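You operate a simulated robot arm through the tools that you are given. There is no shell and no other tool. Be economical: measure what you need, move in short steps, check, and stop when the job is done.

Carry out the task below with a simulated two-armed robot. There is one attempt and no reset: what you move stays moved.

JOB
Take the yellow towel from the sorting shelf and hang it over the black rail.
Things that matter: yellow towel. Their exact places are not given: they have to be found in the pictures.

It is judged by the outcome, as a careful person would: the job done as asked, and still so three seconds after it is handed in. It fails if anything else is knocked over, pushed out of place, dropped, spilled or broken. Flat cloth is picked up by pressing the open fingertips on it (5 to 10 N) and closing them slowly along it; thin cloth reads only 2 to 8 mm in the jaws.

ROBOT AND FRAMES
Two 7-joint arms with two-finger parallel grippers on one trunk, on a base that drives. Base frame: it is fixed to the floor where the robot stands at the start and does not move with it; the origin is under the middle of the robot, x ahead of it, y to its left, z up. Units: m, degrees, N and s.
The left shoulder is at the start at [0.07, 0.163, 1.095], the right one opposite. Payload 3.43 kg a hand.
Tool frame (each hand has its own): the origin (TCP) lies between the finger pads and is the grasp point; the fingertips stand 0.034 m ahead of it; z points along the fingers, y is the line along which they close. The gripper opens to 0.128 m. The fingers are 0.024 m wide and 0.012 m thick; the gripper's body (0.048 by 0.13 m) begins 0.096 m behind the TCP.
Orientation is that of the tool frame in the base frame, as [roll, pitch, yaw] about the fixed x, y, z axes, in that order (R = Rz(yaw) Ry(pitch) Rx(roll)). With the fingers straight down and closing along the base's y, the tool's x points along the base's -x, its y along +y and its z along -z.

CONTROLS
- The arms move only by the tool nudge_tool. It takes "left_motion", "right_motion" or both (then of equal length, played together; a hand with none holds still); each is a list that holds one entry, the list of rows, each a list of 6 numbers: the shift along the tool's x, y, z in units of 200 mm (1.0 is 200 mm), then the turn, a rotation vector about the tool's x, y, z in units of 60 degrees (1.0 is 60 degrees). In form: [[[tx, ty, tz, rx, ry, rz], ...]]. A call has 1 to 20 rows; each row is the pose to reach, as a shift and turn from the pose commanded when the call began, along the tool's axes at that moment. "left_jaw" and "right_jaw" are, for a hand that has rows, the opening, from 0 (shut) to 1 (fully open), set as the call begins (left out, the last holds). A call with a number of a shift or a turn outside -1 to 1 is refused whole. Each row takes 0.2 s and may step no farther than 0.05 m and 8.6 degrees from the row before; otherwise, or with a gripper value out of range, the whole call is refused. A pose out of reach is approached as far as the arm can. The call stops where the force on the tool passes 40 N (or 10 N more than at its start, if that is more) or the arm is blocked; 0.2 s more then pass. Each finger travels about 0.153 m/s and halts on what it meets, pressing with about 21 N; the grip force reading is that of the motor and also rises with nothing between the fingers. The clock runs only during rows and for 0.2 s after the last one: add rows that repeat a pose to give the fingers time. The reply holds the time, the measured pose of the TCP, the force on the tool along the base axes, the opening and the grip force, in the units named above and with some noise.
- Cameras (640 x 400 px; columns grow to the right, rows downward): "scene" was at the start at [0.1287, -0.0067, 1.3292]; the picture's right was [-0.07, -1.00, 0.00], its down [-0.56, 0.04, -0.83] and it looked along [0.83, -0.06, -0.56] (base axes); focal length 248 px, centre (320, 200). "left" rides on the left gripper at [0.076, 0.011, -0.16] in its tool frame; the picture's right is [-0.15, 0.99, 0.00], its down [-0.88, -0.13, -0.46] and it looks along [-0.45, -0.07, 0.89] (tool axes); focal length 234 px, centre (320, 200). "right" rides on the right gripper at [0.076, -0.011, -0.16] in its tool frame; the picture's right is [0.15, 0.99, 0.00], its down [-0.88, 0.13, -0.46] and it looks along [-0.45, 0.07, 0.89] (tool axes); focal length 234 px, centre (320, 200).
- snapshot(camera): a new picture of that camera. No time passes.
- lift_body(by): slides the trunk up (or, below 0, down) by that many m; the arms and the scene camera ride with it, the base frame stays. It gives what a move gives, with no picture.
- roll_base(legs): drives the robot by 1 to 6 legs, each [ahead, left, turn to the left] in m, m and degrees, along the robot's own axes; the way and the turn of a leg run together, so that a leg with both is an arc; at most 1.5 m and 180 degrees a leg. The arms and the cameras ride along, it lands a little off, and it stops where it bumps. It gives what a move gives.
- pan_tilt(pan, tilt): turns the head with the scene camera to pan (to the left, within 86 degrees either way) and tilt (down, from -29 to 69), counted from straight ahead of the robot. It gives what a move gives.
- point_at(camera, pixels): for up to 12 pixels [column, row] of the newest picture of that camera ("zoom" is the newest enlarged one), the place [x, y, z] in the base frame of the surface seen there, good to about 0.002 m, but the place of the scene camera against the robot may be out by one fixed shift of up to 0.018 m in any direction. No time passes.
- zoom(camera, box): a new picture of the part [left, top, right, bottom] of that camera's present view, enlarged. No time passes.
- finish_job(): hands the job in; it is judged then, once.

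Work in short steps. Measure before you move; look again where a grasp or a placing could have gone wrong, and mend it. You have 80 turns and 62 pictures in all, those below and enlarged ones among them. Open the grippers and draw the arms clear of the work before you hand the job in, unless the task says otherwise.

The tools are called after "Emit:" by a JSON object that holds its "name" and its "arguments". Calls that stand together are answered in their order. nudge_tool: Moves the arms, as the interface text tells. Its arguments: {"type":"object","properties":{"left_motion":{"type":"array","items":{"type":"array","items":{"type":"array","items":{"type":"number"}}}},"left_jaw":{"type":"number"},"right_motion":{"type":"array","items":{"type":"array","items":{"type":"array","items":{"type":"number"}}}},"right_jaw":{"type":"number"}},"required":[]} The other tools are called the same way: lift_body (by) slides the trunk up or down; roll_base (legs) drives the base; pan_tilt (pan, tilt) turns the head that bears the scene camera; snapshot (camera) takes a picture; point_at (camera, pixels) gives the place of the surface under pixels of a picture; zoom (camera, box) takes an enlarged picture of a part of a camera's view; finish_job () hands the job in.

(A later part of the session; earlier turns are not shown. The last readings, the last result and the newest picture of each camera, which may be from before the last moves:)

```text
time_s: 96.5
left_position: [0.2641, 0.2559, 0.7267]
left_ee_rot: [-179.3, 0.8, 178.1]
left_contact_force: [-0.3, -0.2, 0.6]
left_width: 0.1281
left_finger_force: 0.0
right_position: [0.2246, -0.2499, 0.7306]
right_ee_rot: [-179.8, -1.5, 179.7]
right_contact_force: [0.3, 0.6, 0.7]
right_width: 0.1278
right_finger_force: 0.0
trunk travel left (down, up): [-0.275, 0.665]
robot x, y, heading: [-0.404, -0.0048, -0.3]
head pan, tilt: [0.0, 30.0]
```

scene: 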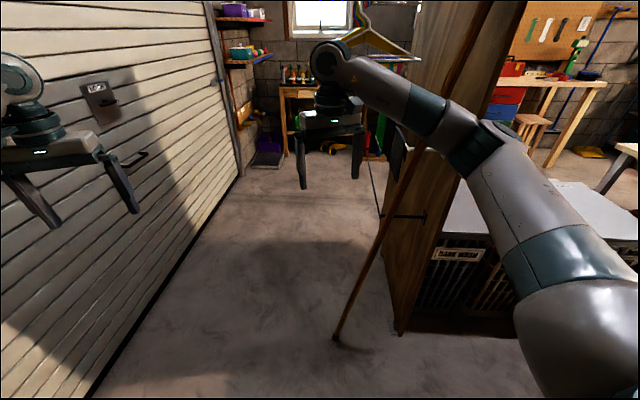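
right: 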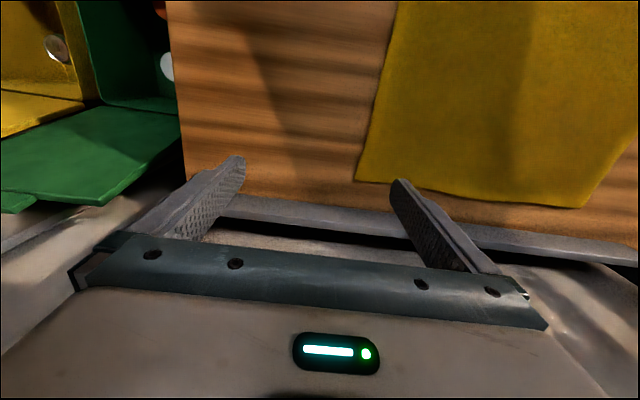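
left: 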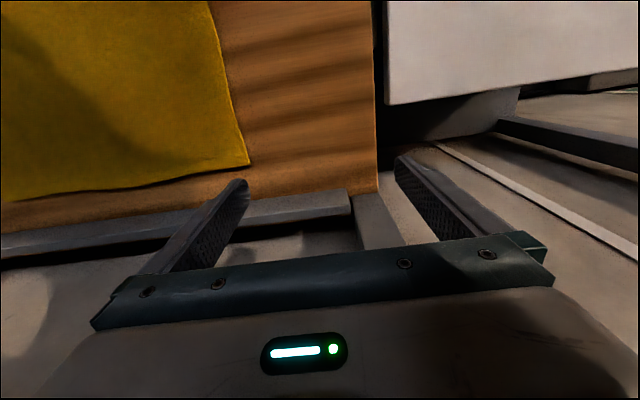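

I'll back off 0.3 m and rehearse the level-hand posture, pitching both hands forward in steps, to check that the wrists allow it.

Emit:
{"name": "roll_base", "arguments": {"legs": [[-0.35, 0, 0]]}}

Emit:
{"name": "nudge_tool", "arguments": {"left_motion": [[[0, 0, -0.05, 0, -0.13, 0], [0, 0, -0.1, 0, -0.26, 0], [0, 0, -0.15, 0, -0.39, 0], [0, 0, -0.2, 0, -0.52, 0], [0, 0, -0.25, 0, -0.65, 0], [0, 0, -0.3, 0, -0.75, 0], [0, 0, -0.3, 0, -0.75, 0]]], "right_motion": [[[0, 0, -0.05, 0, -0.13, 0], [0, 0, -0.1, 0, -0.26, 0], [0, 0, -0.15, 0, -0.39, 0], [0, 0, -0.2, 0, -0.52, 0], [0, 0, -0.25, 0, -0.65, 0], [0, 0, -0.3, 0, -0.75, 0], [0, 0, -0.3, 0, -0.75, 0]]]}}

Emit:
{"name": "nudge_tool", "arguments": {"left_motion": [[[0, 0, 0, 0, -0.13, 0], [0, 0, 0, 0, -0.26, 0], [0, 0, 0, 0, -0.39, 0], [0, 0, 0, 0, -0.5, 0], [0, 0, 0, 0, -0.6, 0], [0, 0, 0, 0, -0.6, 0]]], "right_motion": [[[0, 0, 0, 0, -0.13, 0], [0, 0, 0, 0, -0.26, 0], [0, 0, 0, 0, -0.39, 0], [0, 0, 0, 0, -0.5, 0], [0, 0, 0, 0, -0.6, 0], [0, 0, 0, 0, -0.6, 0]]]}}

Emit:
{"name": "snapshot", "arguments": {"camera": "scene"}}

```text
time_s: 98.8
left_position: [-0.0866, 0.2586, 0.7257]
left_ee_rot: [-179.3, 0.6, 178.0]
left_contact_force: [0.3, -0.3, 0.3]
left_width: 0.1282
left_finger_force: 0.0
right_position: [-0.1275, -0.2445, 0.7309]
right_ee_rot: [-179.8, -1.6, 179.5]
right_contact_force: [0.1, -0.4, -0.3]
right_width: 0.1276
right_finger_force: 0.0
trunk travel left (down, up): [-0.275, 0.665]
robot x, y, heading: [-0.7559, 0.0038, -0.5]
head pan, tilt: [0.0, 30.0]
```

```text
time_s: 100.4
left_position: [-0.0873, 0.2579, 0.7862]
left_ee_rot: [-179.0, 45.8, 178.5]
left_contact_force: [-0.8, -0.8, 0.4]
left_width: 0.128
left_finger_force: 0.1
right_position: [-0.126, -0.2466, 0.7918]
right_ee_rot: [-179.8, 43.5, 179.7]
right_contact_force: [0.3, -0.8, -0.2]
right_width: 0.1281
right_finger_force: 0.1
trunk travel left (down, up): [-0.275, 0.665]
robot x, y, heading: [-0.7576, -0.0025, -0.8]
head pan, tilt: [0.0, 30.0]
```

```text
time_s: 101.8
left_position: [-0.0867, 0.2586, 0.786]
left_ee_rot: [-175.3, 81.7, -177.3]
left_contact_force: [-0.3, -0.3, -0.5]
left_width: 0.1278
left_finger_force: 0.1
right_position: [-0.1255, -0.2466, 0.7905]
right_ee_rot: [-179.2, 79.4, -179.5]
right_contact_force: [-0.6, 0.4, -0.5]
right_width: 0.128
right_finger_force: 0.0
trunk travel left (down, up): [-0.275, 0.665]
robot x, y, heading: [-0.7555, -0.0008, -0.6]
head pan, tilt: [0.0, 30.0]
```

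```text
31 pictures are left
```

scene: 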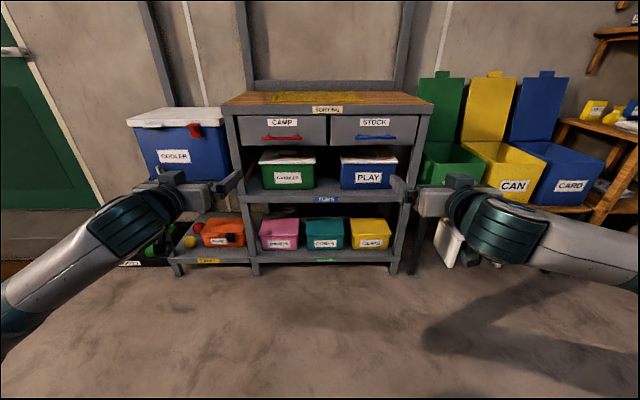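

Both hands pitch to about 80° with no trouble. I'll pitch them back down, raise the trunk and return to the shelf.

Emit:
{"name": "nudge_tool", "arguments": {"left_motion": [[[0, 0, 0, 0, 0.13, 0], [0, 0, 0, 0, 0.26, 0], [0, 0, 0, 0, 0.39, 0], [0, 0, 0, 0, 0.5, 0], [0, 0, 0, 0, 0.61, 0]]], "right_motion": [[[0, 0, 0, 0, 0.13, 0], [0, 0, 0, 0, 0.26, 0], [0, 0, 0, 0, 0.39, 0], [0, 0, 0, 0, 0.5, 0], [0, 0, 0, 0, 0.6, 0]]]}}

Emit:
{"name": "nudge_tool", "arguments": {"left_motion": [[[0, 0, 0, 0, 0.13, 0], [0, 0, 0, 0, 0.26, 0], [0, 0, 0, 0, 0.39, 0], [0, 0, 0, 0, 0.52, 0], [0, 0, 0, 0, 0.65, 0], [0, 0, 0, 0, 0.75, 0]]], "right_motion": [[[0, 0, 0, 0, 0.13, 0], [0, 0, 0, 0, 0.26, 0], [0, 0, 0, 0, 0.39, 0], [0, 0, 0, 0, 0.52, 0], [0, 0, 0, 0, 0.65, 0], [0, 0, 0, 0, 0.75, 0]]]}}

Emit:
{"name": "lift_body", "arguments": {"by": 0.25}}

Emit:
{"name": "roll_base", "arguments": {"legs": [[0.55, 0, 0.6]]}}

Emit:
{"name": "pan_tilt", "arguments": {"pan": 0, "tilt": 35}}

Emit:
{"name": "snapshot", "arguments": {"camera": "scene"}}

```text
time_s: 103.0
left_position: [-0.0865, 0.259, 0.7847]
left_ee_rot: [-179.1, 45.0, 178.5]
left_contact_force: [0.5, -0.6, -0.4]
left_width: 0.1282
left_finger_force: 0.0
right_position: [-0.1267, -0.2454, 0.7893]
right_ee_rot: [-179.7, 43.2, 179.8]
right_contact_force: [-0.1, -0.1, -0.2]
right_width: 0.128
right_finger_force: 0.0
trunk travel left (down, up): [-0.275, 0.665]
robot x, y, heading: [-0.7591, -0.0038, -0.7]
head pan, tilt: [0.0, 30.0]
```

```text
time_s: 104.4
left_position: [-0.0868, 0.2587, 0.7859]
left_ee_rot: [-179.3, -0.1, 177.9]
left_contact_force: [-0.2, 0.5, -0.2]
left_width: 0.128
left_finger_force: 0.1
right_position: [-0.125, -0.2464, 0.7905]
right_ee_rot: [-179.9, -1.8, 179.4]
right_contact_force: [0.1, 0.7, 0.0]
right_width: 0.1282
right_finger_force: 0.0
trunk travel left (down, up): [-0.275, 0.665]
robot x, y, heading: [-0.7578, -0.0003, -0.2]
head pan, tilt: [0.0, 30.0]
```

```text
time_s: 106.9
left_position: [-0.0862, 0.2588, 1.0354]
left_ee_rot: [-179.4, 0.1, 177.9]
left_contact_force: [0.3, 0.1, 0.3]
left_width: 0.1281
left_finger_force: 0.2
right_position: [-0.1247, -0.2454, 1.0407]
right_ee_rot: [-179.8, -1.6, 179.5]
right_contact_force: [0.2, -0.5, 0.0]
right_width: 0.1278
right_finger_force: 0.1
trunk travel left (down, up): [-0.525, 0.415]
robot x, y, heading: [-0.7564, -0.0018, -0.7]
head pan, tilt: [0.0, 30.0]
```

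```text
time_s: 110.1
left_position: [0.4607, 0.2641, 1.0348]
left_ee_rot: [-179.4, 0.0, 178.6]
left_contact_force: [-0.2, 0.3, -0.8]
left_width: 0.1278
left_finger_force: 0.0
right_position: [0.4279, -0.2412, 1.0404]
right_ee_rot: [-179.8, -1.5, -179.8]
right_contact_force: [-0.1, 0.5, -0.5]
right_width: 0.128
right_finger_force: 0.1
trunk travel left (down, up): [-0.525, 0.415]
robot x, y, heading: [-0.2048, -0.0006, -0.4]
head pan, tilt: [0.0, 30.0]
```

```text
time_s: 110.8
left_position: [0.4598, 0.2643, 1.0366]
left_ee_rot: [-179.3, 0.1, 178.7]
left_contact_force: [0.1, 1.1, 0.7]
left_width: 0.1282
left_finger_force: 0.1
right_position: [0.4285, -0.2421, 1.0404]
right_ee_rot: [-179.8, -1.7, -179.8]
right_contact_force: [-1.0, 0.0, 0.7]
right_width: 0.1279
right_finger_force: 0.2
trunk travel left (down, up): [-0.525, 0.415]
robot x, y, heading: [-0.2047, -0.0024, 0.1]
head pan, tilt: [0.0, 35.0]
```

```text
30 pictures are left
```

scene: 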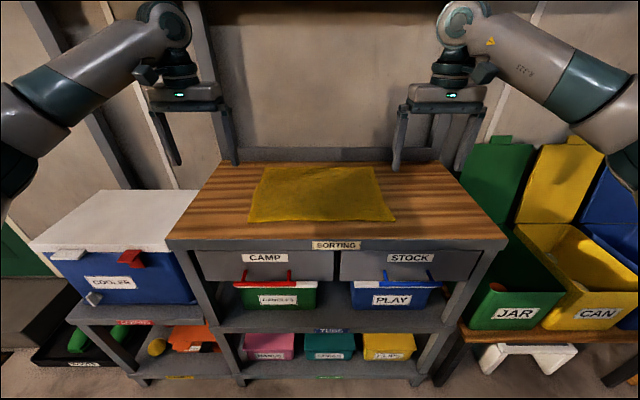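

I'll measure the towel corners and the gripper fingertips with the scene camera (to find its shift), and check the towel with a hand camera.

Emit:
{"name": "point_at", "arguments": {"camera": "scene", "pixels": [[396, 165], [459, 168], [235, 161], [178, 162], [251, 218], [392, 217], [376, 169], [262, 170], [320, 219], [320, 240], [320, 195]]}}

Emit:
{"name": "snapshot", "arguments": {"camera": "right"}}

Emit:
{"name": "snapshot", "arguments": {"camera": "left"}}

```text
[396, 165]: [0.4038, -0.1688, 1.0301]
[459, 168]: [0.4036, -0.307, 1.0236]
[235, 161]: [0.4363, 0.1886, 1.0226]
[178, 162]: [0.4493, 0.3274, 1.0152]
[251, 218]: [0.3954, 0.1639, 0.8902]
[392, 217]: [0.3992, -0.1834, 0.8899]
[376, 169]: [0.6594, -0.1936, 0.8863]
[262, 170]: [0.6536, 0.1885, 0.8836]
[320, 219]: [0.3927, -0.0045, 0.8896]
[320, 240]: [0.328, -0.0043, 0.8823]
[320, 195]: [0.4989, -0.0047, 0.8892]
```

```text
29 pictures are left
```

right: 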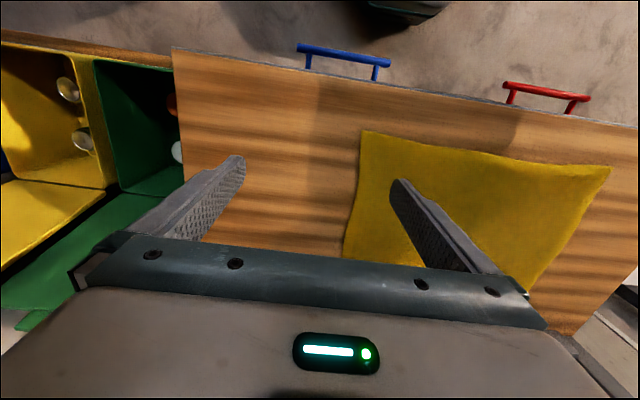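

```text
28 pictures are left
```

left: 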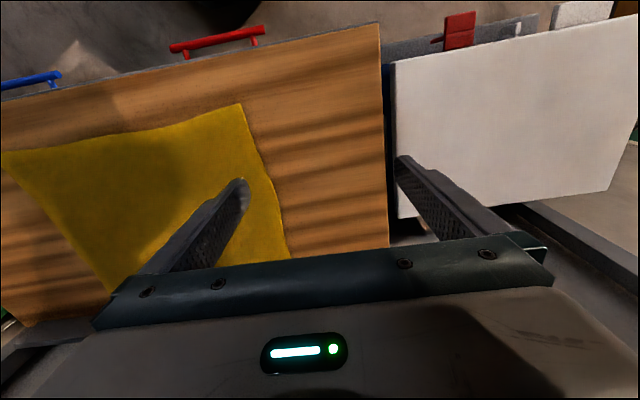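

I'll measure the towel's near corners with the hand cameras, which aren't subject to the scene camera's shift.

Emit:
{"name": "point_at", "arguments": {"camera": "right", "pixels": [[366, 137], [604, 174], [480, 158], [450, 180], [240, 200]]}}

Emit:
{"name": "point_at", "arguments": {"camera": "left", "pixels": [[240, 108], [12, 156], [100, 142], [200, 150], [300, 200]]}}

```text
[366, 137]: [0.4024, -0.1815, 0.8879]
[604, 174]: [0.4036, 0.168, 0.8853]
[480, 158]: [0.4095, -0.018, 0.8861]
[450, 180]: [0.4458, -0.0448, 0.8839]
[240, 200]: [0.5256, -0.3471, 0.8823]
```

```text
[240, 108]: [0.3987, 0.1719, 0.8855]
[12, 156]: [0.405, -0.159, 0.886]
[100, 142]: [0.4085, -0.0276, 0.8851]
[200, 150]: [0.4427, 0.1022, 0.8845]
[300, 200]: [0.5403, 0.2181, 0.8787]
```

The towel's near edge is at x≈0.40, with corners at y≈0.17 and -0.18 and its top at z≈0.885; the scene camera's shift is under 1 cm. I'll move both hands above the near corners with the jaws opened to 50 mm.

Emit:
{"name": "nudge_tool", "arguments": {"left_motion": [[[0.032, -0.14, 0.09, 0, 0, 0], [0.064, -0.28, 0.18, 0, 0, 0], [0.096, -0.42, 0.27, 0, 0, 0], [0.128, -0.56, 0.36, 0, 0, 0], [0.16, -0.7, 0.455, 0, 0, 0], [0.16, -0.7, 0.455, 0, 0, 0]]], "right_motion": [[[0, 0.107, 0.09, 0, 0, 0], [0, 0.214, 0.18, 0, -0.01, 0], [0, 0.321, 0.27, 0, -0.02, 0], [0, 0.428, 0.36, 0, -0.027, 0], [0.004, 0.535, 0.475, 0, -0.027, 0], [0.004, 0.535, 0.475, 0, -0.027, 0]]], "left_jaw": 0.39, "right_jaw": 0.39}}

Emit:
{"name": "snapshot", "arguments": {"camera": "right"}}

Emit:
{"name": "snapshot", "arguments": {"camera": "left"}}

```text
time_s: 112.2
left_position: [0.4245, 0.1235, 0.9471]
left_ee_rot: [-179.3, 0.1, 178.6]
left_contact_force: [-0.4, -0.8, 0.1]
left_width: 0.0499
left_finger_force: 0.0
right_position: [0.4221, -0.1342, 0.9456]
right_ee_rot: [-179.8, 0.1, -179.8]
right_contact_force: [0.1, -0.3, 0.4]
right_width: 0.05
right_finger_force: 0.1
trunk travel left (down, up): [-0.525, 0.415]
robot x, y, heading: [-0.2076, -0.0035, -0.2]
head pan, tilt: [0.0, 35.0]
```

```text
27 pictures are left
```

right: 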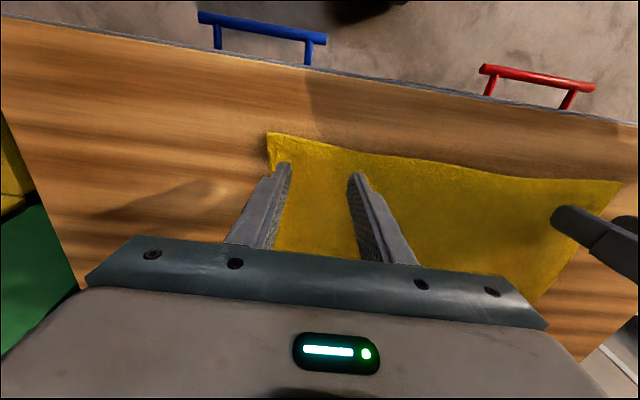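

```text
26 pictures are left
```

left: 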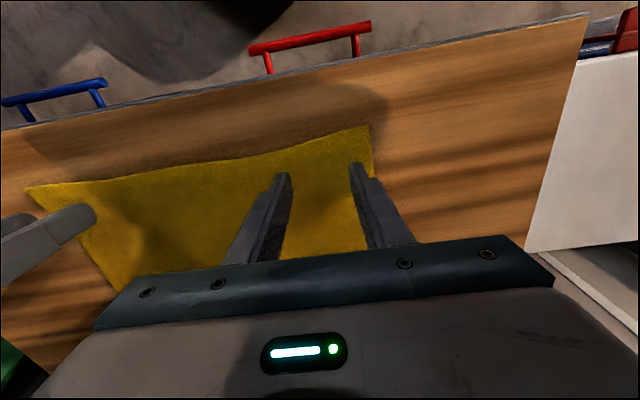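

Both pairs of fingertips sit over the near corners, well inside the edges. I'll descend 27 mm to press lightly and read the forces.

Emit:
{"name": "nudge_tool", "arguments": {"left_motion": [[[0, 0, 0.06, 0, 0, 0], [0, 0, 0.1, 0, 0, 0], [0, 0, 0.125, 0, 0, 0], [0, 0, 0.14, 0, 0, 0]]], "right_motion": [[[0, 0, 0.06, 0, 0, 0], [0, 0, 0.1, 0, 0, 0], [0, 0, 0.12, 0, 0, 0], [0, 0, 0.133, 0, 0, 0]]]}}

```text
time_s: 113.2
left_position: [0.4248, 0.1224, 0.919]
left_ee_rot: [-179.3, 0.1, 178.6]
left_contact_force: [-0.4, -1.0, 0.3]
left_width: 0.05
left_finger_force: 0.1
right_position: [0.4216, -0.1342, 0.9189]
right_ee_rot: [-179.9, 0.0, -179.8]
right_contact_force: [0.3, -0.5, 1.5]
right_width: 0.0497
right_finger_force: 0.0
trunk travel left (down, up): [-0.525, 0.415]
robot x, y, heading: [-0.2112, -0.0013, -0.1]
head pan, tilt: [0.0, 35.0]
```

Contact is just starting on the right. I'll press a few millimetres more.

Emit:
{"name": "nudge_tool", "arguments": {"left_motion": [[[0, 0, 0.01, 0, 0, 0], [0, 0, 0.018, 0, 0, 0]]], "right_motion": [[[0, 0, 0.008, 0, 0, 0], [0, 0, 0.015, 0, 0, 0]]]}}

```text
time_s: 113.8
left_position: [0.4246, 0.123, 0.9174]
left_ee_rot: [-179.4, 0.2, 178.6]
left_contact_force: [3.8, 0.5, 11.8]
left_width: 0.0502
left_finger_force: 0.0
right_position: [0.4218, -0.1343, 0.9181]
right_ee_rot: [-179.9, 0.3, -179.8]
right_contact_force: [2.5, -0.1, 6.4]
right_width: 0.0498
right_finger_force: 0.0
trunk travel left (down, up): [-0.525, 0.415]
robot x, y, heading: [-0.2041, -0.0023, 0.0]
head pan, tilt: [0.0, 35.0]
```

The forces are 12 N left and 6 N right. I'll ease the left slightly and close both jaws in steps.

Emit:
{"name": "nudge_tool", "arguments": {"left_motion": [[[0, 0, -0.003, 0, 0, 0], [0, 0, -0.003, 0, 0, 0]]], "right_motion": [[[0, 0, 0.001, 0, 0, 0], [0, 0, 0.001, 0, 0, 0]]], "left_jaw": 0.28, "right_jaw": 0.28}}

Emit:
{"name": "nudge_tool", "arguments": {"left_motion": [[[0, 0, 0, 0, 0, 0], [0, 0, 0, 0, 0, 0]]], "right_motion": [[[0, 0, 0, 0, 0, 0], [0, 0, 0, 0, 0, 0]]], "left_jaw": 0.18, "right_jaw": 0.18}}

Emit:
{"name": "nudge_tool", "arguments": {"left_motion": [[[0, 0, 0, 0, 0, 0], [0, 0, 0, 0, 0, 0]]], "right_motion": [[[0, 0, 0, 0, 0, 0], [0, 0, 0, 0, 0, 0]]], "left_jaw": 0.08, "right_jaw": 0.08}}

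Emit:
{"name": "nudge_tool", "arguments": {"left_motion": [[[0, 0, 0, 0, 0, 0], [0, 0, 0, 0, 0, 0], [0, 0, 0, 0, 0, 0]]], "right_motion": [[[0, 0, 0, 0, 0, 0], [0, 0, 0, 0, 0, 0], [0, 0, 0, 0, 0, 0]]], "left_jaw": 0, "right_jaw": 0}}

Emit:
{"name": "snapshot", "arguments": {"camera": "scene"}}

```text
time_s: 114.4
left_position: [0.423, 0.1231, 0.9177]
left_ee_rot: [-179.3, 0.2, 178.7]
left_contact_force: [-0.3, -1.6, 9.5]
left_width: 0.0346
left_finger_force: 0.0
right_position: [0.4217, -0.1342, 0.9178]
right_ee_rot: [-179.9, 0.1, -179.8]
right_contact_force: [-1.1, 1.5, 10.3]
right_width: 0.035
right_finger_force: 0.0
trunk travel left (down, up): [-0.525, 0.415]
robot x, y, heading: [-0.2041, -0.0079, 0.0]
head pan, tilt: [0.0, 35.0]
```

```text
time_s: 115.0
left_position: [0.4221, 0.1238, 0.9176]
left_ee_rot: [-179.2, 0.2, 178.6]
left_contact_force: [0.0, -3.0, 9.0]
left_width: 0.0232
left_finger_force: 0.3
right_position: [0.4223, -0.1359, 0.9164]
right_ee_rot: [-179.8, 0.1, -179.8]
right_contact_force: [-0.7, 1.7, 12.8]
right_width: 0.0222
right_finger_force: 0.1
trunk travel left (down, up): [-0.525, 0.415]
robot x, y, heading: [-0.2078, -0.0059, 0.0]
head pan, tilt: [0.0, 35.0]
```

```text
time_s: 115.6
left_position: [0.4221, 0.1244, 0.9172]
left_ee_rot: [-179.4, 0.2, 178.6]
left_contact_force: [-0.6, -2.6, 8.8]
left_width: 0.0102
left_finger_force: 0.2
right_position: [0.4213, -0.1343, 0.9176]
right_ee_rot: [-179.8, 0.0, -179.8]
right_contact_force: [0.0, 2.2, 14.0]
right_width: 0.01
right_finger_force: 9.2
trunk travel left (down, up): [-0.525, 0.415]
robot x, y, heading: [-0.2059, -0.0022, -0.2]
head pan, tilt: [0.0, 35.0]
```

```text
time_s: 116.4
left_position: [0.4226, 0.1238, 0.9172]
left_ee_rot: [-179.4, 0.1, 178.6]
left_contact_force: [0.3, -4.7, 8.1]
left_width: 0.0041
left_finger_force: 21.1
right_position: [0.4214, -0.1335, 0.9179]
right_ee_rot: [-179.9, 0.1, -179.7]
right_contact_force: [0.7, 3.2, 14.6]
right_width: 0.0082
right_finger_force: 20.9
trunk travel left (down, up): [-0.525, 0.415]
robot x, y, heading: [-0.2048, -0.0041, -0.1]
head pan, tilt: [0.0, 35.0]
```

```text
25 pictures are left
```

scene: 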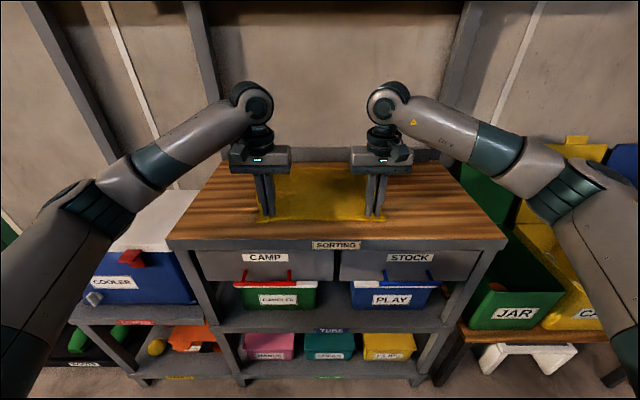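

The jaws stopped at 4 mm and 8 mm, so both hold cloth. I'll lift both hands together by 80 mm and check.

Emit:
{"name": "nudge_tool", "arguments": {"left_motion": [[[0, 0, -0.1, 0, 0, 0], [0, 0, -0.2, 0, 0, 0], [0, 0, -0.3, 0, 0, 0], [0, 0, -0.4, 0, 0, 0]]], "right_motion": [[[0, 0, -0.1, 0, 0, 0], [0, 0, -0.2, 0, 0, 0], [0, 0, -0.3, 0, 0, 0], [0, 0, -0.4, 0, 0, 0]]]}}

Emit:
{"name": "snapshot", "arguments": {"camera": "scene"}}

```text
time_s: 117.4
left_position: [0.423, 0.1238, 0.9968]
left_ee_rot: [-179.3, 0.1, 178.5]
left_contact_force: [0.0, -3.1, -0.1]
left_width: 0.0041
left_finger_force: 21.0
right_position: [0.4224, -0.1343, 0.9962]
right_ee_rot: [-179.8, 0.1, -179.7]
right_contact_force: [-0.5, 3.9, 0.7]
right_width: 0.0071
right_finger_force: 22.1
trunk travel left (down, up): [-0.525, 0.415]
robot x, y, heading: [-0.2096, -0.0018, 0.1]
head pan, tilt: [0.0, 35.0]
```

```text
24 pictures are left
```

scene: 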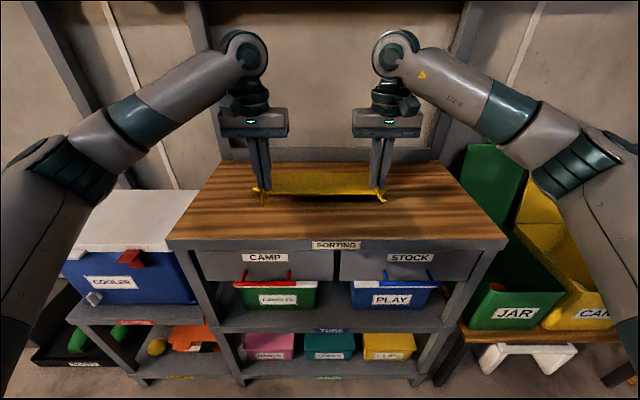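

The towel's near edge hangs between both hands. I'll raise the trunk 0.25 m so the towel clears the shelf, ease back, and check.

Emit:
{"name": "lift_body", "arguments": {"by": 0.25}}

Emit:
{"name": "roll_base", "arguments": {"legs": [[-0.16, 0, 0]]}}

Emit:
{"name": "snapshot", "arguments": {"camera": "scene"}}

```text
time_s: 120.0
left_position: [0.424, 0.1245, 1.2452]
left_ee_rot: [-179.2, 0.0, 178.6]
left_contact_force: [-0.4, -4.1, 0.1]
left_width: 0.004
left_finger_force: 20.3
right_position: [0.4234, -0.1346, 1.2458]
right_ee_rot: [-179.8, -0.1, -179.8]
right_contact_force: [0.3, 4.0, -0.1]
right_width: 0.0071
right_finger_force: 21.3
trunk travel left (down, up): [-0.775, 0.165]
robot x, y, heading: [-0.2056, -0.0048, 0.0]
head pan, tilt: [0.0, 35.0]
```

```text
time_s: 121.4
left_position: [0.2667, 0.1237, 1.2436]
left_ee_rot: [-179.2, -0.1, 178.6]
left_contact_force: [0.7, -3.0, -1.3]
left_width: 0.004
left_finger_force: 21.3
right_position: [0.2653, -0.1349, 1.245]
right_ee_rot: [-179.9, 0.0, -179.9]
right_contact_force: [0.2, 3.1, 0.4]
right_width: 0.0069
right_finger_force: 21.1
trunk travel left (down, up): [-0.775, 0.165]
robot x, y, heading: [-0.3669, -0.0024, 0.1]
head pan, tilt: [0.0, 35.0]
```

```text
23 pictures are left
```

scene: 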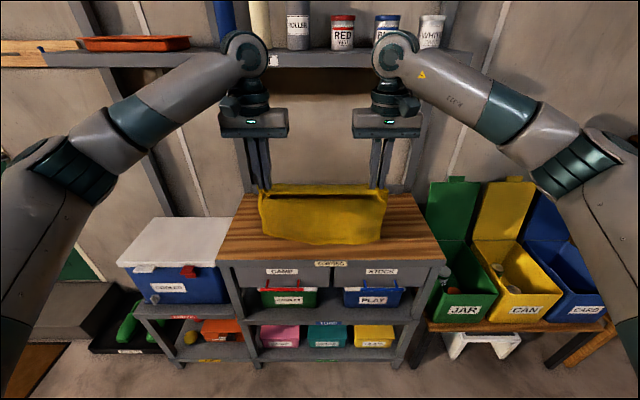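

The towel hangs freely between both hands. I'll retract the hands 0.13 m, and measure elbow positions to know my clearance.

Emit:
{"name": "point_at", "arguments": {"camera": "scene", "pixels": [[60, 170], [5, 250], [600, 160], [635, 260], [100, 140], [320, 240], [260, 235]]}}

Emit:
{"name": "nudge_tool", "arguments": {"left_motion": [[[0.13, 0, 0, 0, 0, 0], [0.26, 0, 0, 0, 0, 0], [0.39, 0, 0, 0, 0, 0], [0.52, 0, 0, 0, 0, 0], [0.65, 0, 0, 0, 0, 0]]], "right_motion": [[[0.13, 0, 0, 0, 0, 0], [0.26, 0, 0, 0, 0, 0], [0.39, 0, 0, 0, 0, 0], [0.52, 0, 0, 0, 0, 0], [0.65, 0, 0, 0, 0, 0]]]}}

Emit:
{"name": "roll_base", "arguments": {"legs": [[0, 0, 90]]}}

```text
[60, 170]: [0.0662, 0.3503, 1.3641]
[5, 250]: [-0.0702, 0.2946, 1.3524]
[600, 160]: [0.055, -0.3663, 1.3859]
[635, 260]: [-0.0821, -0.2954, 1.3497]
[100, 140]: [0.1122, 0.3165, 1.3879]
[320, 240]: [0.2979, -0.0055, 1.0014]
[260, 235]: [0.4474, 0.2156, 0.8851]
```

```text
time_s: 122.6
left_position: [0.1316, 0.1258, 1.2466]
left_ee_rot: [-179.3, 0.2, 178.6]
left_contact_force: [0.1, -6.0, 0.0]
left_width: 0.004
left_finger_force: 21.3
right_position: [0.1322, -0.136, 1.2468]
right_ee_rot: [-180.0, 0.0, -179.9]
right_contact_force: [-0.5, 6.4, -1.0]
right_width: 0.0072
right_finger_force: 21.0
trunk travel left (down, up): [-0.775, 0.165]
robot x, y, heading: [-0.3689, -0.0041, -0.0]
head pan, tilt: [0.0, 35.0]
```

```text
time_s: 126.8
left_position: [-0.4991, 0.4963, 1.2452]
left_ee_rot: [-179.2, 0.1, -91.3]
left_contact_force: [7.5, 1.4, 0.4]
left_width: 0.0037
left_finger_force: 20.9
right_position: [-0.2399, 0.4977, 1.2462]
right_ee_rot: [-179.9, -0.1, -89.7]
right_contact_force: [-7.1, -0.6, -0.6]
right_width: 0.0052
right_finger_force: 20.1
trunk travel left (down, up): [-0.775, 0.165]
robot x, y, heading: [-0.3676, -0.0048, 90.2]
head pan, tilt: [0.0, 35.0]
```

Sideways tension rose to 7 N, so I'll bring the hands 4 mm closer each. Then I'll reverse to y≈-1.0 and lower the trunk.

Emit:
{"name": "nudge_tool", "arguments": {"left_motion": [[[0, -0.02, 0, 0, 0, 0], [0, -0.02, 0, 0, 0, 0]]], "right_motion": [[[0, 0.02, 0, 0, 0, 0], [0, 0.02, 0, 0, 0, 0]]]}}

Emit:
{"name": "roll_base", "arguments": {"legs": [[-1.0, 0, 0]]}}

Emit:
{"name": "lift_body", "arguments": {"by": -0.42}}

Emit:
{"name": "pan_tilt", "arguments": {"pan": 60, "tilt": 20}}

Emit:
{"name": "snapshot", "arguments": {"camera": "scene"}}

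```text
time_s: 127.4
left_position: [-0.4953, 0.4971, 1.2449]
left_ee_rot: [-179.3, 0.0, -91.3]
left_contact_force: [0.0, -1.0, -0.1]
left_width: 0.0038
left_finger_force: 21.4
right_position: [-0.2419, 0.4974, 1.2449]
right_ee_rot: [-179.8, 0.0, -89.7]
right_contact_force: [-1.0, 0.8, -0.4]
right_width: 0.0048
right_finger_force: 20.9
trunk travel left (down, up): [-0.775, 0.165]
robot x, y, heading: [-0.3675, -0.0039, 90.1]
head pan, tilt: [0.0, 35.0]
```

```text
time_s: 132.6
left_position: [-0.4925, -0.5039, 1.2447]
left_ee_rot: [-179.3, -0.1, -91.6]
left_contact_force: [1.2, 0.4, -0.4]
left_width: 0.004
left_finger_force: 20.7
right_position: [-0.2388, -0.5053, 1.2453]
right_ee_rot: [-179.8, 0.0, -90.1]
right_contact_force: [-1.3, -0.2, -0.2]
right_width: 0.0048
right_finger_force: 20.5
trunk travel left (down, up): [-0.775, 0.165]
robot x, y, heading: [-0.3686, -1.0037, 89.6]
head pan, tilt: [0.0, 35.0]
```

```text
refused: -0.42 is not a number from -0.4 to 0.4
```

```text
time_s: 133.9
left_position: [-0.4923, -0.5032, 1.2462]
left_ee_rot: [-179.3, 0.0, -91.7]
left_contact_force: [1.2, -0.4, -0.5]
left_width: 0.0039
left_finger_force: 21.5
right_position: [-0.2388, -0.5057, 1.2444]
right_ee_rot: [-179.7, -0.1, -90.0]
right_contact_force: [-1.1, -0.8, -0.2]
right_width: 0.0045
right_finger_force: 21.3
trunk travel left (down, up): [-0.775, 0.165]
robot x, y, heading: [-0.3715, -1.0039, 89.8]
head pan, tilt: [60.0, 20.0]
```

```text
22 pictures are left
```

scene: 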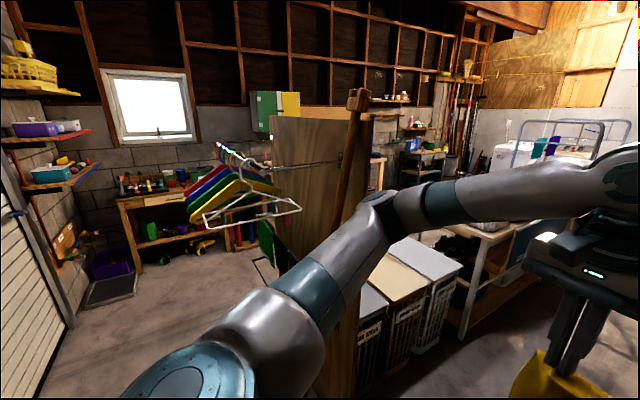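

I'll measure the hangers' extent and the rail corner at (255,262), then lower the trunk 0.40 m.

Emit:
{"name": "point_at", "arguments": {"camera": "scene", "pixels": [[210, 219], [298, 210], [220, 148], [190, 205], [255, 262], [265, 235], [65, 260], [40, 330], [280, 262]]}}

Emit:
{"name": "lift_body", "arguments": {"by": -0.4}}

Emit:
{"name": "roll_base", "arguments": {"legs": [[-0.38, 0, 0.2]]}}

Emit:
{"name": "pan_tilt", "arguments": {"pan": 70, "tilt": 25}}

Emit:
{"name": "snapshot", "arguments": {"camera": "scene"}}

```text
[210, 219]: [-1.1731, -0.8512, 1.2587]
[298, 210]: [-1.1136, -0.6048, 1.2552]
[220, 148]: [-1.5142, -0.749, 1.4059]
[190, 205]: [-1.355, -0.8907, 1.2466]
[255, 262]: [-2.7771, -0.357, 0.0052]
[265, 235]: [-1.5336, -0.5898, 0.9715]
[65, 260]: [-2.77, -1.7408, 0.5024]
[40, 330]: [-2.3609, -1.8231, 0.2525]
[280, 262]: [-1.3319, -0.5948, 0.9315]
```

```text
time_s: 137.7
left_position: [-0.4928, -0.5036, 0.8455]
left_ee_rot: [-179.3, 0.0, -91.6]
left_contact_force: [0.8, -0.6, 0.0]
left_width: 0.0037
left_finger_force: 20.9
right_position: [-0.24, -0.5047, 0.8455]
right_ee_rot: [-179.9, -0.1, -90.1]
right_contact_force: [-1.0, -0.1, -0.6]
right_width: 0.0049
right_finger_force: 21.3
trunk travel left (down, up): [-0.375, 0.565]
robot x, y, heading: [-0.3675, -1.0042, 89.7]
head pan, tilt: [60.0, 20.0]
```

```text
time_s: 140.1
left_position: [-0.4952, -0.8844, 0.8454]
left_ee_rot: [-179.2, 0.0, -91.7]
left_contact_force: [0.4, -0.5, 0.1]
left_width: 0.0039
left_finger_force: 20.8
right_position: [-0.2425, -0.8857, 0.8449]
right_ee_rot: [-179.9, 0.1, -90.0]
right_contact_force: [-1.2, 0.1, -0.3]
right_width: 0.0046
right_finger_force: 20.5
trunk travel left (down, up): [-0.375, 0.565]
robot x, y, heading: [-0.3676, -1.3839, 89.6]
head pan, tilt: [60.0, 20.0]
```

```text
time_s: 140.8
left_position: [-0.4954, -0.8833, 0.8449]
left_ee_rot: [-179.2, 0.1, -91.7]
left_contact_force: [-0.2, -0.9, 0.1]
left_width: 0.0037
left_finger_force: 20.7
right_position: [-0.2425, -0.8853, 0.8459]
right_ee_rot: [-180.0, 0.0, -89.9]
right_contact_force: [-1.7, -0.4, -1.6]
right_width: 0.0046
right_finger_force: 21.0
trunk travel left (down, up): [-0.375, 0.565]
robot x, y, heading: [-0.3712, -1.3869, 89.8]
head pan, tilt: [70.0, 25.0]
```

```text
21 pictures are left
```

scene: 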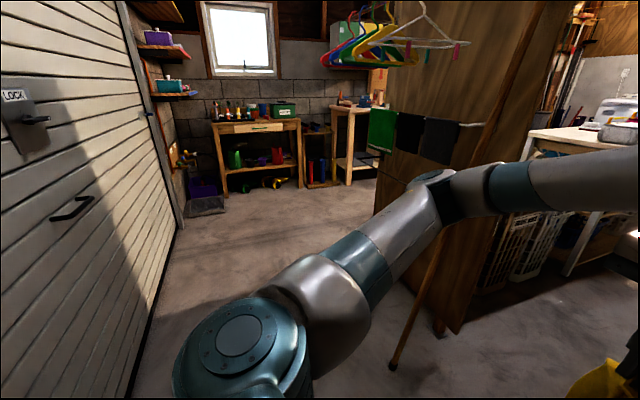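

Hangers reach out to y≈-0.89 but only above z≈1.24, and my lowered arms stay below that. I'll slide left 0.99 m to centre on the rail.

Emit:
{"name": "roll_base", "arguments": {"legs": [[0, 0.5, 0], [0, 0.49, 0]]}}

Emit:
{"name": "pan_tilt", "arguments": {"pan": 0, "tilt": 30}}

Emit:
{"name": "snapshot", "arguments": {"camera": "scene"}}

```text
time_s: 146.3
left_position: [-1.4785, -0.8792, 0.8455]
left_ee_rot: [-179.3, 0.0, -92.0]
left_contact_force: [1.1, 0.6, -1.3]
left_width: 0.0039
left_finger_force: 21.0
right_position: [-1.2262, -0.8813, 0.846]
right_ee_rot: [-179.8, -0.1, -90.3]
right_contact_force: [0.3, -0.5, 0.3]
right_width: 0.0049
right_finger_force: 21.1
trunk travel left (down, up): [-0.375, 0.565]
robot x, y, heading: [-1.3583, -1.3785, 89.6]
head pan, tilt: [70.0, 25.0]
```

```text
time_s: 147.7
left_position: [-1.4787, -0.8774, 0.8456]
left_ee_rot: [-179.3, 0.0, -91.8]
left_contact_force: [0.7, -0.2, -0.8]
left_width: 0.004
left_finger_force: 21.5
right_position: [-1.2266, -0.8813, 0.8457]
right_ee_rot: [-179.9, 0.0, -90.3]
right_contact_force: [-0.9, 0.1, -0.2]
right_width: 0.0046
right_finger_force: 21.1
trunk travel left (down, up): [-0.375, 0.565]
robot x, y, heading: [-1.3535, -1.379, 89.4]
head pan, tilt: [0.0, 30.0]
```

```text
20 pictures are left
```

scene: 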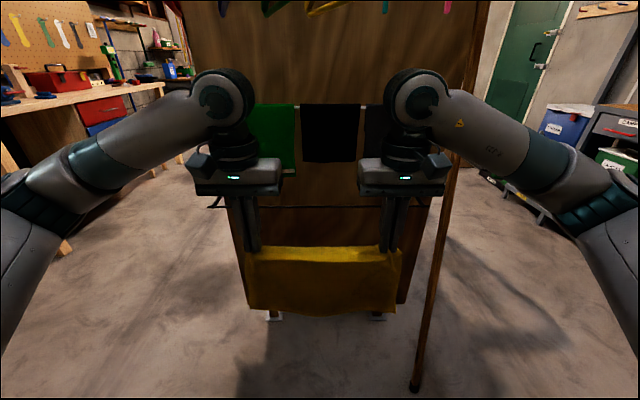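

The hands are centred before the rail, which is visible at row ~207 between the grippers; the green and black cloths end at (270,172), (330,162). I'll measure these.

Emit:
{"name": "zoom", "arguments": {"camera": "scene", "box": [190, 90, 430, 240]}}

Emit:
{"name": "point_at", "arguments": {"camera": "scene", "pixels": [[300, 206], [330, 206], [350, 207], [318, 207], [270, 168], [330, 158], [360, 155], [230, 180], [400, 206]]}}

```text
2.67 times, centred on (310, 165) of scene
```

zoom: 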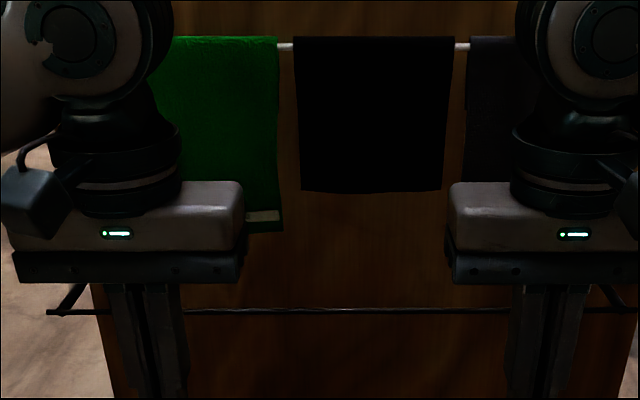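

```text
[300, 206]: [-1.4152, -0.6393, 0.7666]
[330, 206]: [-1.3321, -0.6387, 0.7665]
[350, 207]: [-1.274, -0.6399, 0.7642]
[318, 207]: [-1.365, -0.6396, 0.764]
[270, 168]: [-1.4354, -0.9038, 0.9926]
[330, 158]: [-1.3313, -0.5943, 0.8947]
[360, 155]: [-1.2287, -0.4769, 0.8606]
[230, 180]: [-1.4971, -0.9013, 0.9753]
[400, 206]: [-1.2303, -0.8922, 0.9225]
```

Rail at y≈-0.635, z≈0.765, with the nearest cloth (green) ending at about z 0.85. I'll shift 5 cm right for margin, then pitch both hands forward 45° while coming a little closer.

Emit:
{"name": "roll_base", "arguments": {"legs": [[0, -0.05, 0.5]]}}

Emit:
{"name": "nudge_tool", "arguments": {"left_motion": [[[-0.065, 0, 0.03, 0, -0.125, 0], [-0.13, 0, 0.06, 0, -0.25, 0], [-0.2, 0, 0.09, 0, -0.375, 0], [-0.26, 0, 0.12, 0, -0.5, 0], [-0.33, 0, 0.15, 0, -0.625, 0], [-0.4, 0, 0.175, 0, -0.75, 0], [-0.4, 0, 0.175, 0, -0.75, 0]]], "right_motion": [[[-0.065, 0, 0.03, 0, -0.125, 0], [-0.13, 0, 0.06, 0, -0.25, 0], [-0.2, 0, 0.09, 0, -0.375, 0], [-0.26, 0, 0.12, 0, -0.5, 0], [-0.33, 0, 0.15, 0, -0.625, 0], [-0.4, 0, 0.175, 0, -0.75, 0], [-0.4, 0, 0.175, 0, -0.75, 0]]]}}

Emit:
{"name": "snapshot", "arguments": {"camera": "scene"}}

```text
time_s: 148.6
left_position: [-1.4334, -0.88, 0.8452]
left_ee_rot: [-179.5, 0.1, -91.5]
left_contact_force: [1.2, -0.3, 0.3]
left_width: 0.0039
left_finger_force: 20.9
right_position: [-1.1794, -0.8798, 0.8446]
right_ee_rot: [-179.9, 0.0, -89.8]
right_contact_force: [-0.1, 0.4, -0.6]
right_width: 0.0049
right_finger_force: 21.4
trunk travel left (down, up): [-0.375, 0.565]
robot x, y, heading: [-1.3068, -1.3827, 90.1]
head pan, tilt: [0.0, 30.0]
```

```text
time_s: 150.2
left_position: [-1.4306, -0.8007, 0.8125]
left_ee_rot: [-179.0, 45.1, -90.8]
left_contact_force: [0.4, 0.6, 0.1]
left_width: 0.0039
left_finger_force: 20.8
right_position: [-1.1806, -0.7994, 0.8095]
right_ee_rot: [-179.9, 44.9, -89.7]
right_contact_force: [0.8, -0.8, 0.2]
right_width: 0.0046
right_finger_force: 20.8
trunk travel left (down, up): [-0.375, 0.565]
robot x, y, heading: [-1.305, -1.3816, 90.0]
head pan, tilt: [0.0, 30.0]
```

```text
18 pictures are left
```

scene: 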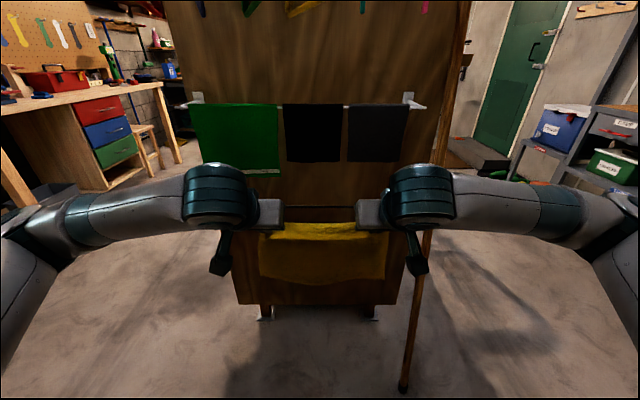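

The towel hangs well and the slot above the rail is open. I'll pitch 35° more while advancing 5 cm.

Emit:
{"name": "nudge_tool", "arguments": {"left_motion": [[[-0.035, 0, 0.035, 0, -0.12, 0], [-0.07, 0, 0.07, 0, -0.24, 0], [-0.105, 0, 0.105, 0, -0.36, 0], [-0.14, 0, 0.14, 0, -0.48, 0], [-0.177, 0, 0.177, 0, -0.58, 0], [-0.177, 0, 0.177, 0, -0.58, 0]]], "right_motion": [[[-0.035, 0, 0.035, 0, -0.12, 0], [-0.07, 0, 0.07, 0, -0.24, 0], [-0.105, 0, 0.105, 0, -0.36, 0], [-0.14, 0, 0.14, 0, -0.48, 0], [-0.177, 0, 0.177, 0, -0.58, 0], [-0.177, 0, 0.177, 0, -0.58, 0]]]}}

Emit:
{"name": "snapshot", "arguments": {"camera": "scene"}}

Emit:
{"name": "snapshot", "arguments": {"camera": "left"}}

```text
time_s: 151.6
left_position: [-1.4278, -0.7502, 0.8113]
left_ee_rot: [-176.8, 79.9, -88.3]
left_contact_force: [-0.1, 0.1, -0.2]
left_width: 0.0038
left_finger_force: 20.8
right_position: [-1.1776, -0.7508, 0.8098]
right_ee_rot: [179.5, 79.9, -90.4]
right_contact_force: [0.7, 0.3, -0.4]
right_width: 0.0047
right_finger_force: 21.4
trunk travel left (down, up): [-0.375, 0.565]
robot x, y, heading: [-1.3059, -1.3788, 90.0]
head pan, tilt: [0.0, 30.0]
```

```text
17 pictures are left
```

scene: 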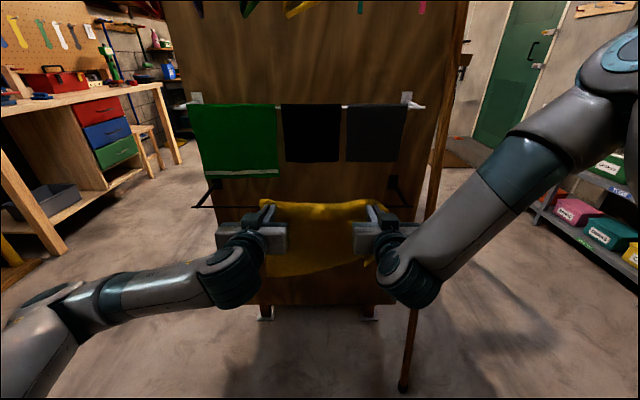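

```text
16 pictures are left
```

left: 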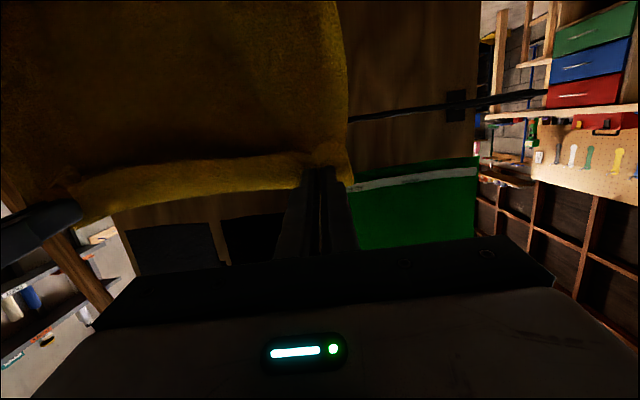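

From the left hand camera (upside down) the rail is visible at (400,109) and the green cloth's lower hem at (410,180). I'll measure both precisely.

Emit:
{"name": "point_at", "arguments": {"camera": "left", "pixels": [[380, 115], [400, 110], [440, 105], [420, 174], [370, 186], [180, 225], [400, 140], [90, 210]]}}

Emit:
{"name": "point_at", "arguments": {"camera": "scene", "pixels": [[240, 206], [212, 206], [397, 207], [240, 173], [310, 160], [375, 160], [320, 205], [330, 265], [263, 205], [375, 207]]}}

```text
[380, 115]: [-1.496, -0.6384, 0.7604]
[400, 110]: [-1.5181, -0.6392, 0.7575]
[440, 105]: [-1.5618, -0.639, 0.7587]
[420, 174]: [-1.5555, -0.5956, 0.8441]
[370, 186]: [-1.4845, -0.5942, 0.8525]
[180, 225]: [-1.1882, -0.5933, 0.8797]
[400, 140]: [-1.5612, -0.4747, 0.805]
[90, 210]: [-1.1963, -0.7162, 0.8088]
```

```text
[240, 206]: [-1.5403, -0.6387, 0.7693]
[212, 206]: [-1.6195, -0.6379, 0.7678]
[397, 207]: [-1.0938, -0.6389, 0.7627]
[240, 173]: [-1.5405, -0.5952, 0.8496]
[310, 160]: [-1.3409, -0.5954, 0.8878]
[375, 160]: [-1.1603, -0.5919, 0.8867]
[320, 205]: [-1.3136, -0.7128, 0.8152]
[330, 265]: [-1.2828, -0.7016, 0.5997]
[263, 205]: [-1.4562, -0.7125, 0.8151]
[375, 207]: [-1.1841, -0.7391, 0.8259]
```

The rail top is z≈0.763 at y -0.639, my fingers are at 0.81 and the hem is at 0.845, so the slot is clear. I'll advance 0.195 m slowly so the towel drapes over the rail.

Emit:
{"name": "nudge_tool", "arguments": {"left_motion": [[[-0.017, 0.003, 0.096, 0, 0, 0], [-0.034, 0.006, 0.192, 0, 0, 0], [-0.051, 0.009, 0.288, 0, 0, 0], [-0.068, 0.012, 0.384, 0, 0, 0], [-0.085, 0.015, 0.48, 0, 0, 0], [-0.102, 0.018, 0.576, 0, 0, 0], [-0.119, 0.021, 0.672, 0, 0, 0], [-0.136, 0.024, 0.768, 0, 0, 0], [-0.153, 0.026, 0.864, 0, 0, 0], [-0.17, 0.026, 0.96, 0, 0, 0], [-0.17, 0.026, 0.96, 0, 0, 0]]], "right_motion": [[[-0.017, 0, 0.096, 0, 0, 0], [-0.034, 0, 0.192, 0, 0, 0], [-0.051, 0, 0.288, 0, 0, 0], [-0.068, 0, 0.384, 0, 0, 0], [-0.085, 0, 0.48, 0, 0, 0], [-0.102, 0, 0.576, 0, 0, 0], [-0.119, 0, 0.672, 0, 0, 0], [-0.136, 0, 0.768, 0, 0, 0], [-0.153, 0, 0.864, 0, 0, 0], [-0.17, 0, 0.96, 0, 0, 0], [-0.17, 0, 0.96, 0, 0, 0]]]}}

Emit:
{"name": "snapshot", "arguments": {"camera": "scene"}}

Emit:
{"name": "snapshot", "arguments": {"camera": "left"}}

```text
time_s: 154.0
left_position: [-1.4296, -0.5544, 0.8105]
left_ee_rot: [-175.9, 79.8, -87.4]
left_contact_force: [0.6, 0.1, -0.1]
left_width: 0.0036
left_finger_force: 21.1
right_position: [-1.1829, -0.554, 0.8091]
right_ee_rot: [-178.7, 79.3, -89.0]
right_contact_force: [0.5, 0.1, -0.3]
right_width: 0.0046
right_finger_force: 20.8
trunk travel left (down, up): [-0.375, 0.565]
robot x, y, heading: [-1.3062, -1.377, 90.1]
head pan, tilt: [0.0, 30.0]
```

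```text
15 pictures are left
```

scene: 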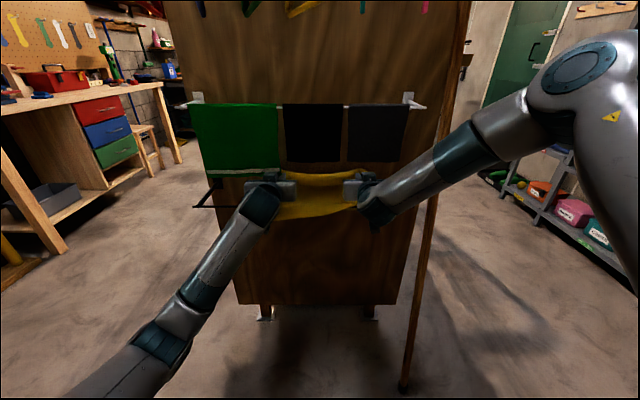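

```text
14 pictures are left
```

left: 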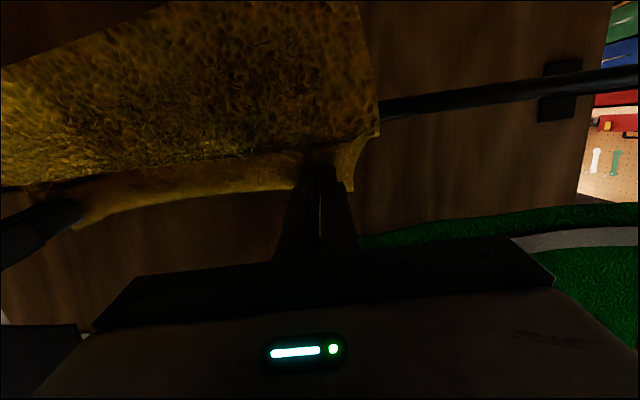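

The towel now lies over the rail, with the held edge behind and the tail in front. I'll measure how far the front tail hangs.

Emit:
{"name": "zoom", "arguments": {"camera": "scene", "box": [230, 140, 410, 252]}}

Emit:
{"name": "point_at", "arguments": {"camera": "zoom", "pixels": [[300, 120], [310, 180], [310, 220], [320, 265], [200, 270], [430, 250]]}}

```text
3.56 times, centred on (320, 196) of scene
```

zoom: 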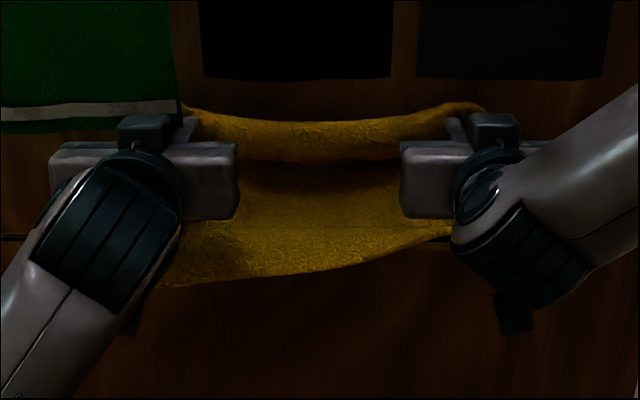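

```text
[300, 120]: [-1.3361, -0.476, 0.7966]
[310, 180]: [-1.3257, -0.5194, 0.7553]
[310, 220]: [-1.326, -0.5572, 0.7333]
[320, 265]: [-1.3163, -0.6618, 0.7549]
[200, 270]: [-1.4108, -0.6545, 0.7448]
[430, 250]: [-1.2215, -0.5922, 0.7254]
```

The tail in front is too short: its right corner is at y≈-0.59, already behind the rail, because the back part sags. I'll retract fully so the towel hangs in front again, then advance less.

Emit:
{"name": "nudge_tool", "arguments": {"left_motion": [[[0.017, -0.003, -0.096, 0, 0, 0], [0.034, -0.006, -0.192, 0, 0, 0], [0.051, -0.009, -0.288, 0, 0, 0], [0.068, -0.012, -0.384, 0, 0, 0], [0.085, -0.015, -0.48, 0, 0, 0], [0.102, -0.018, -0.576, 0, 0, 0], [0.119, -0.021, -0.672, 0, 0, 0], [0.136, -0.024, -0.768, 0, 0, 0], [0.153, -0.026, -0.864, 0, 0, 0], [0.17, -0.026, -0.96, 0, 0, 0], [0.17, -0.026, -0.96, 0, 0, 0]]], "right_motion": [[[0.017, 0, -0.096, 0, 0, 0], [0.034, 0, -0.192, 0, 0, 0], [0.051, 0, -0.288, 0, 0, 0], [0.068, 0, -0.384, 0, 0, 0], [0.085, 0, -0.48, 0, 0, 0], [0.102, 0, -0.576, 0, 0, 0], [0.119, 0, -0.672, 0, 0, 0], [0.136, 0, -0.768, 0, 0, 0], [0.153, 0, -0.864, 0, 0, 0], [0.17, 0, -0.96, 0, 0, 0], [0.17, 0, -0.96, 0, 0, 0]]]}}

Emit:
{"name": "snapshot", "arguments": {"camera": "scene"}}

```text
time_s: 156.4
left_position: [-1.4307, -0.7507, 0.81]
left_ee_rot: [-176.1, 79.8, -87.4]
left_contact_force: [0.7, -0.8, -0.1]
left_width: 0.004
left_finger_force: 21.1
right_position: [-1.1809, -0.7503, 0.8102]
right_ee_rot: [-179.0, 79.8, -88.9]
right_contact_force: [-1.2, 0.0, -0.7]
right_width: 0.0048
right_finger_force: 20.4
right hand out of reach, approached as far as the arm can: row 1, 2
trunk travel left (down, up): [-0.375, 0.565]
robot x, y, heading: [-1.3044, -1.3828, 90.4]
head pan, tilt: [0.0, 30.0]
```

```text
12 pictures are left
```

scene: 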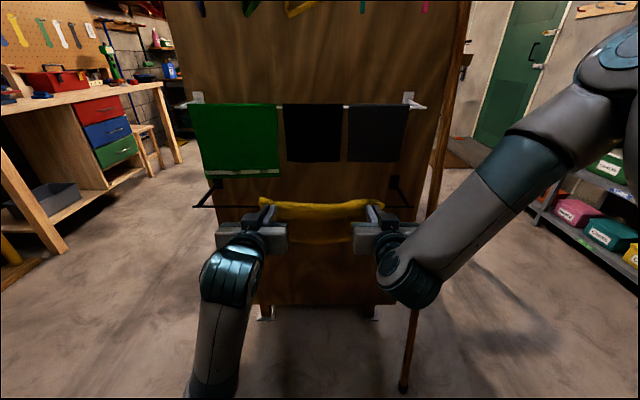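

I need to see where the tail is now, so I'll check with the left hand camera.

Emit:
{"name": "snapshot", "arguments": {"camera": "left"}}

```text
11 pictures are left
```

left: 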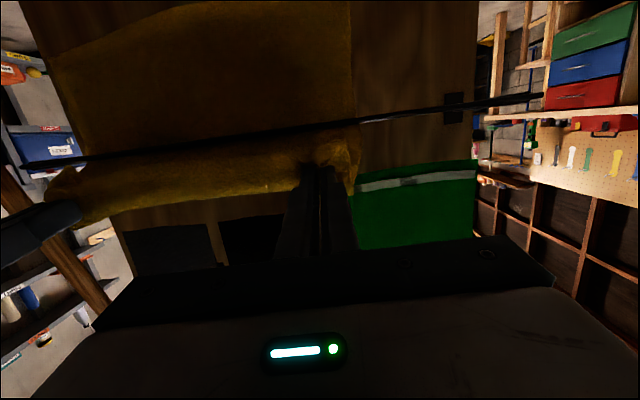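

The rail now passes in front of the cloth: the tail went right over and hangs behind the rail, with the held edge in front. I'll measure the tail length behind.

Emit:
{"name": "point_at", "arguments": {"camera": "left", "pixels": [[80, 70], [120, 45], [200, 20], [300, 10], [345, 10], [200, 120], [200, 165], [340, 110], [62, 100], [200, 142]]}}

Emit:
{"name": "snapshot", "arguments": {"camera": "right"}}

```text
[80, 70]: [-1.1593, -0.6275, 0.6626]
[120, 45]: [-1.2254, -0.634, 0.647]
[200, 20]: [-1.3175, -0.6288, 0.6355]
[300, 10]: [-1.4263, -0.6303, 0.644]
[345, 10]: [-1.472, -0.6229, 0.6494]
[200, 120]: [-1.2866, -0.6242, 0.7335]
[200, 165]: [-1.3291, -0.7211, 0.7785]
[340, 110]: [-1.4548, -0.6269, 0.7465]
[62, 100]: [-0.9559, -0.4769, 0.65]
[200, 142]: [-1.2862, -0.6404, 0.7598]
```

```text
10 pictures are left
```

right: 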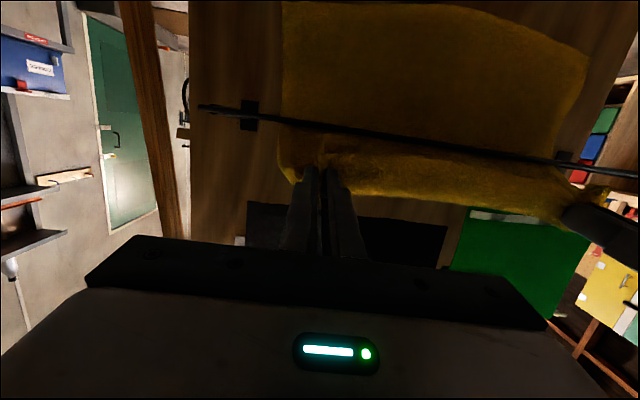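

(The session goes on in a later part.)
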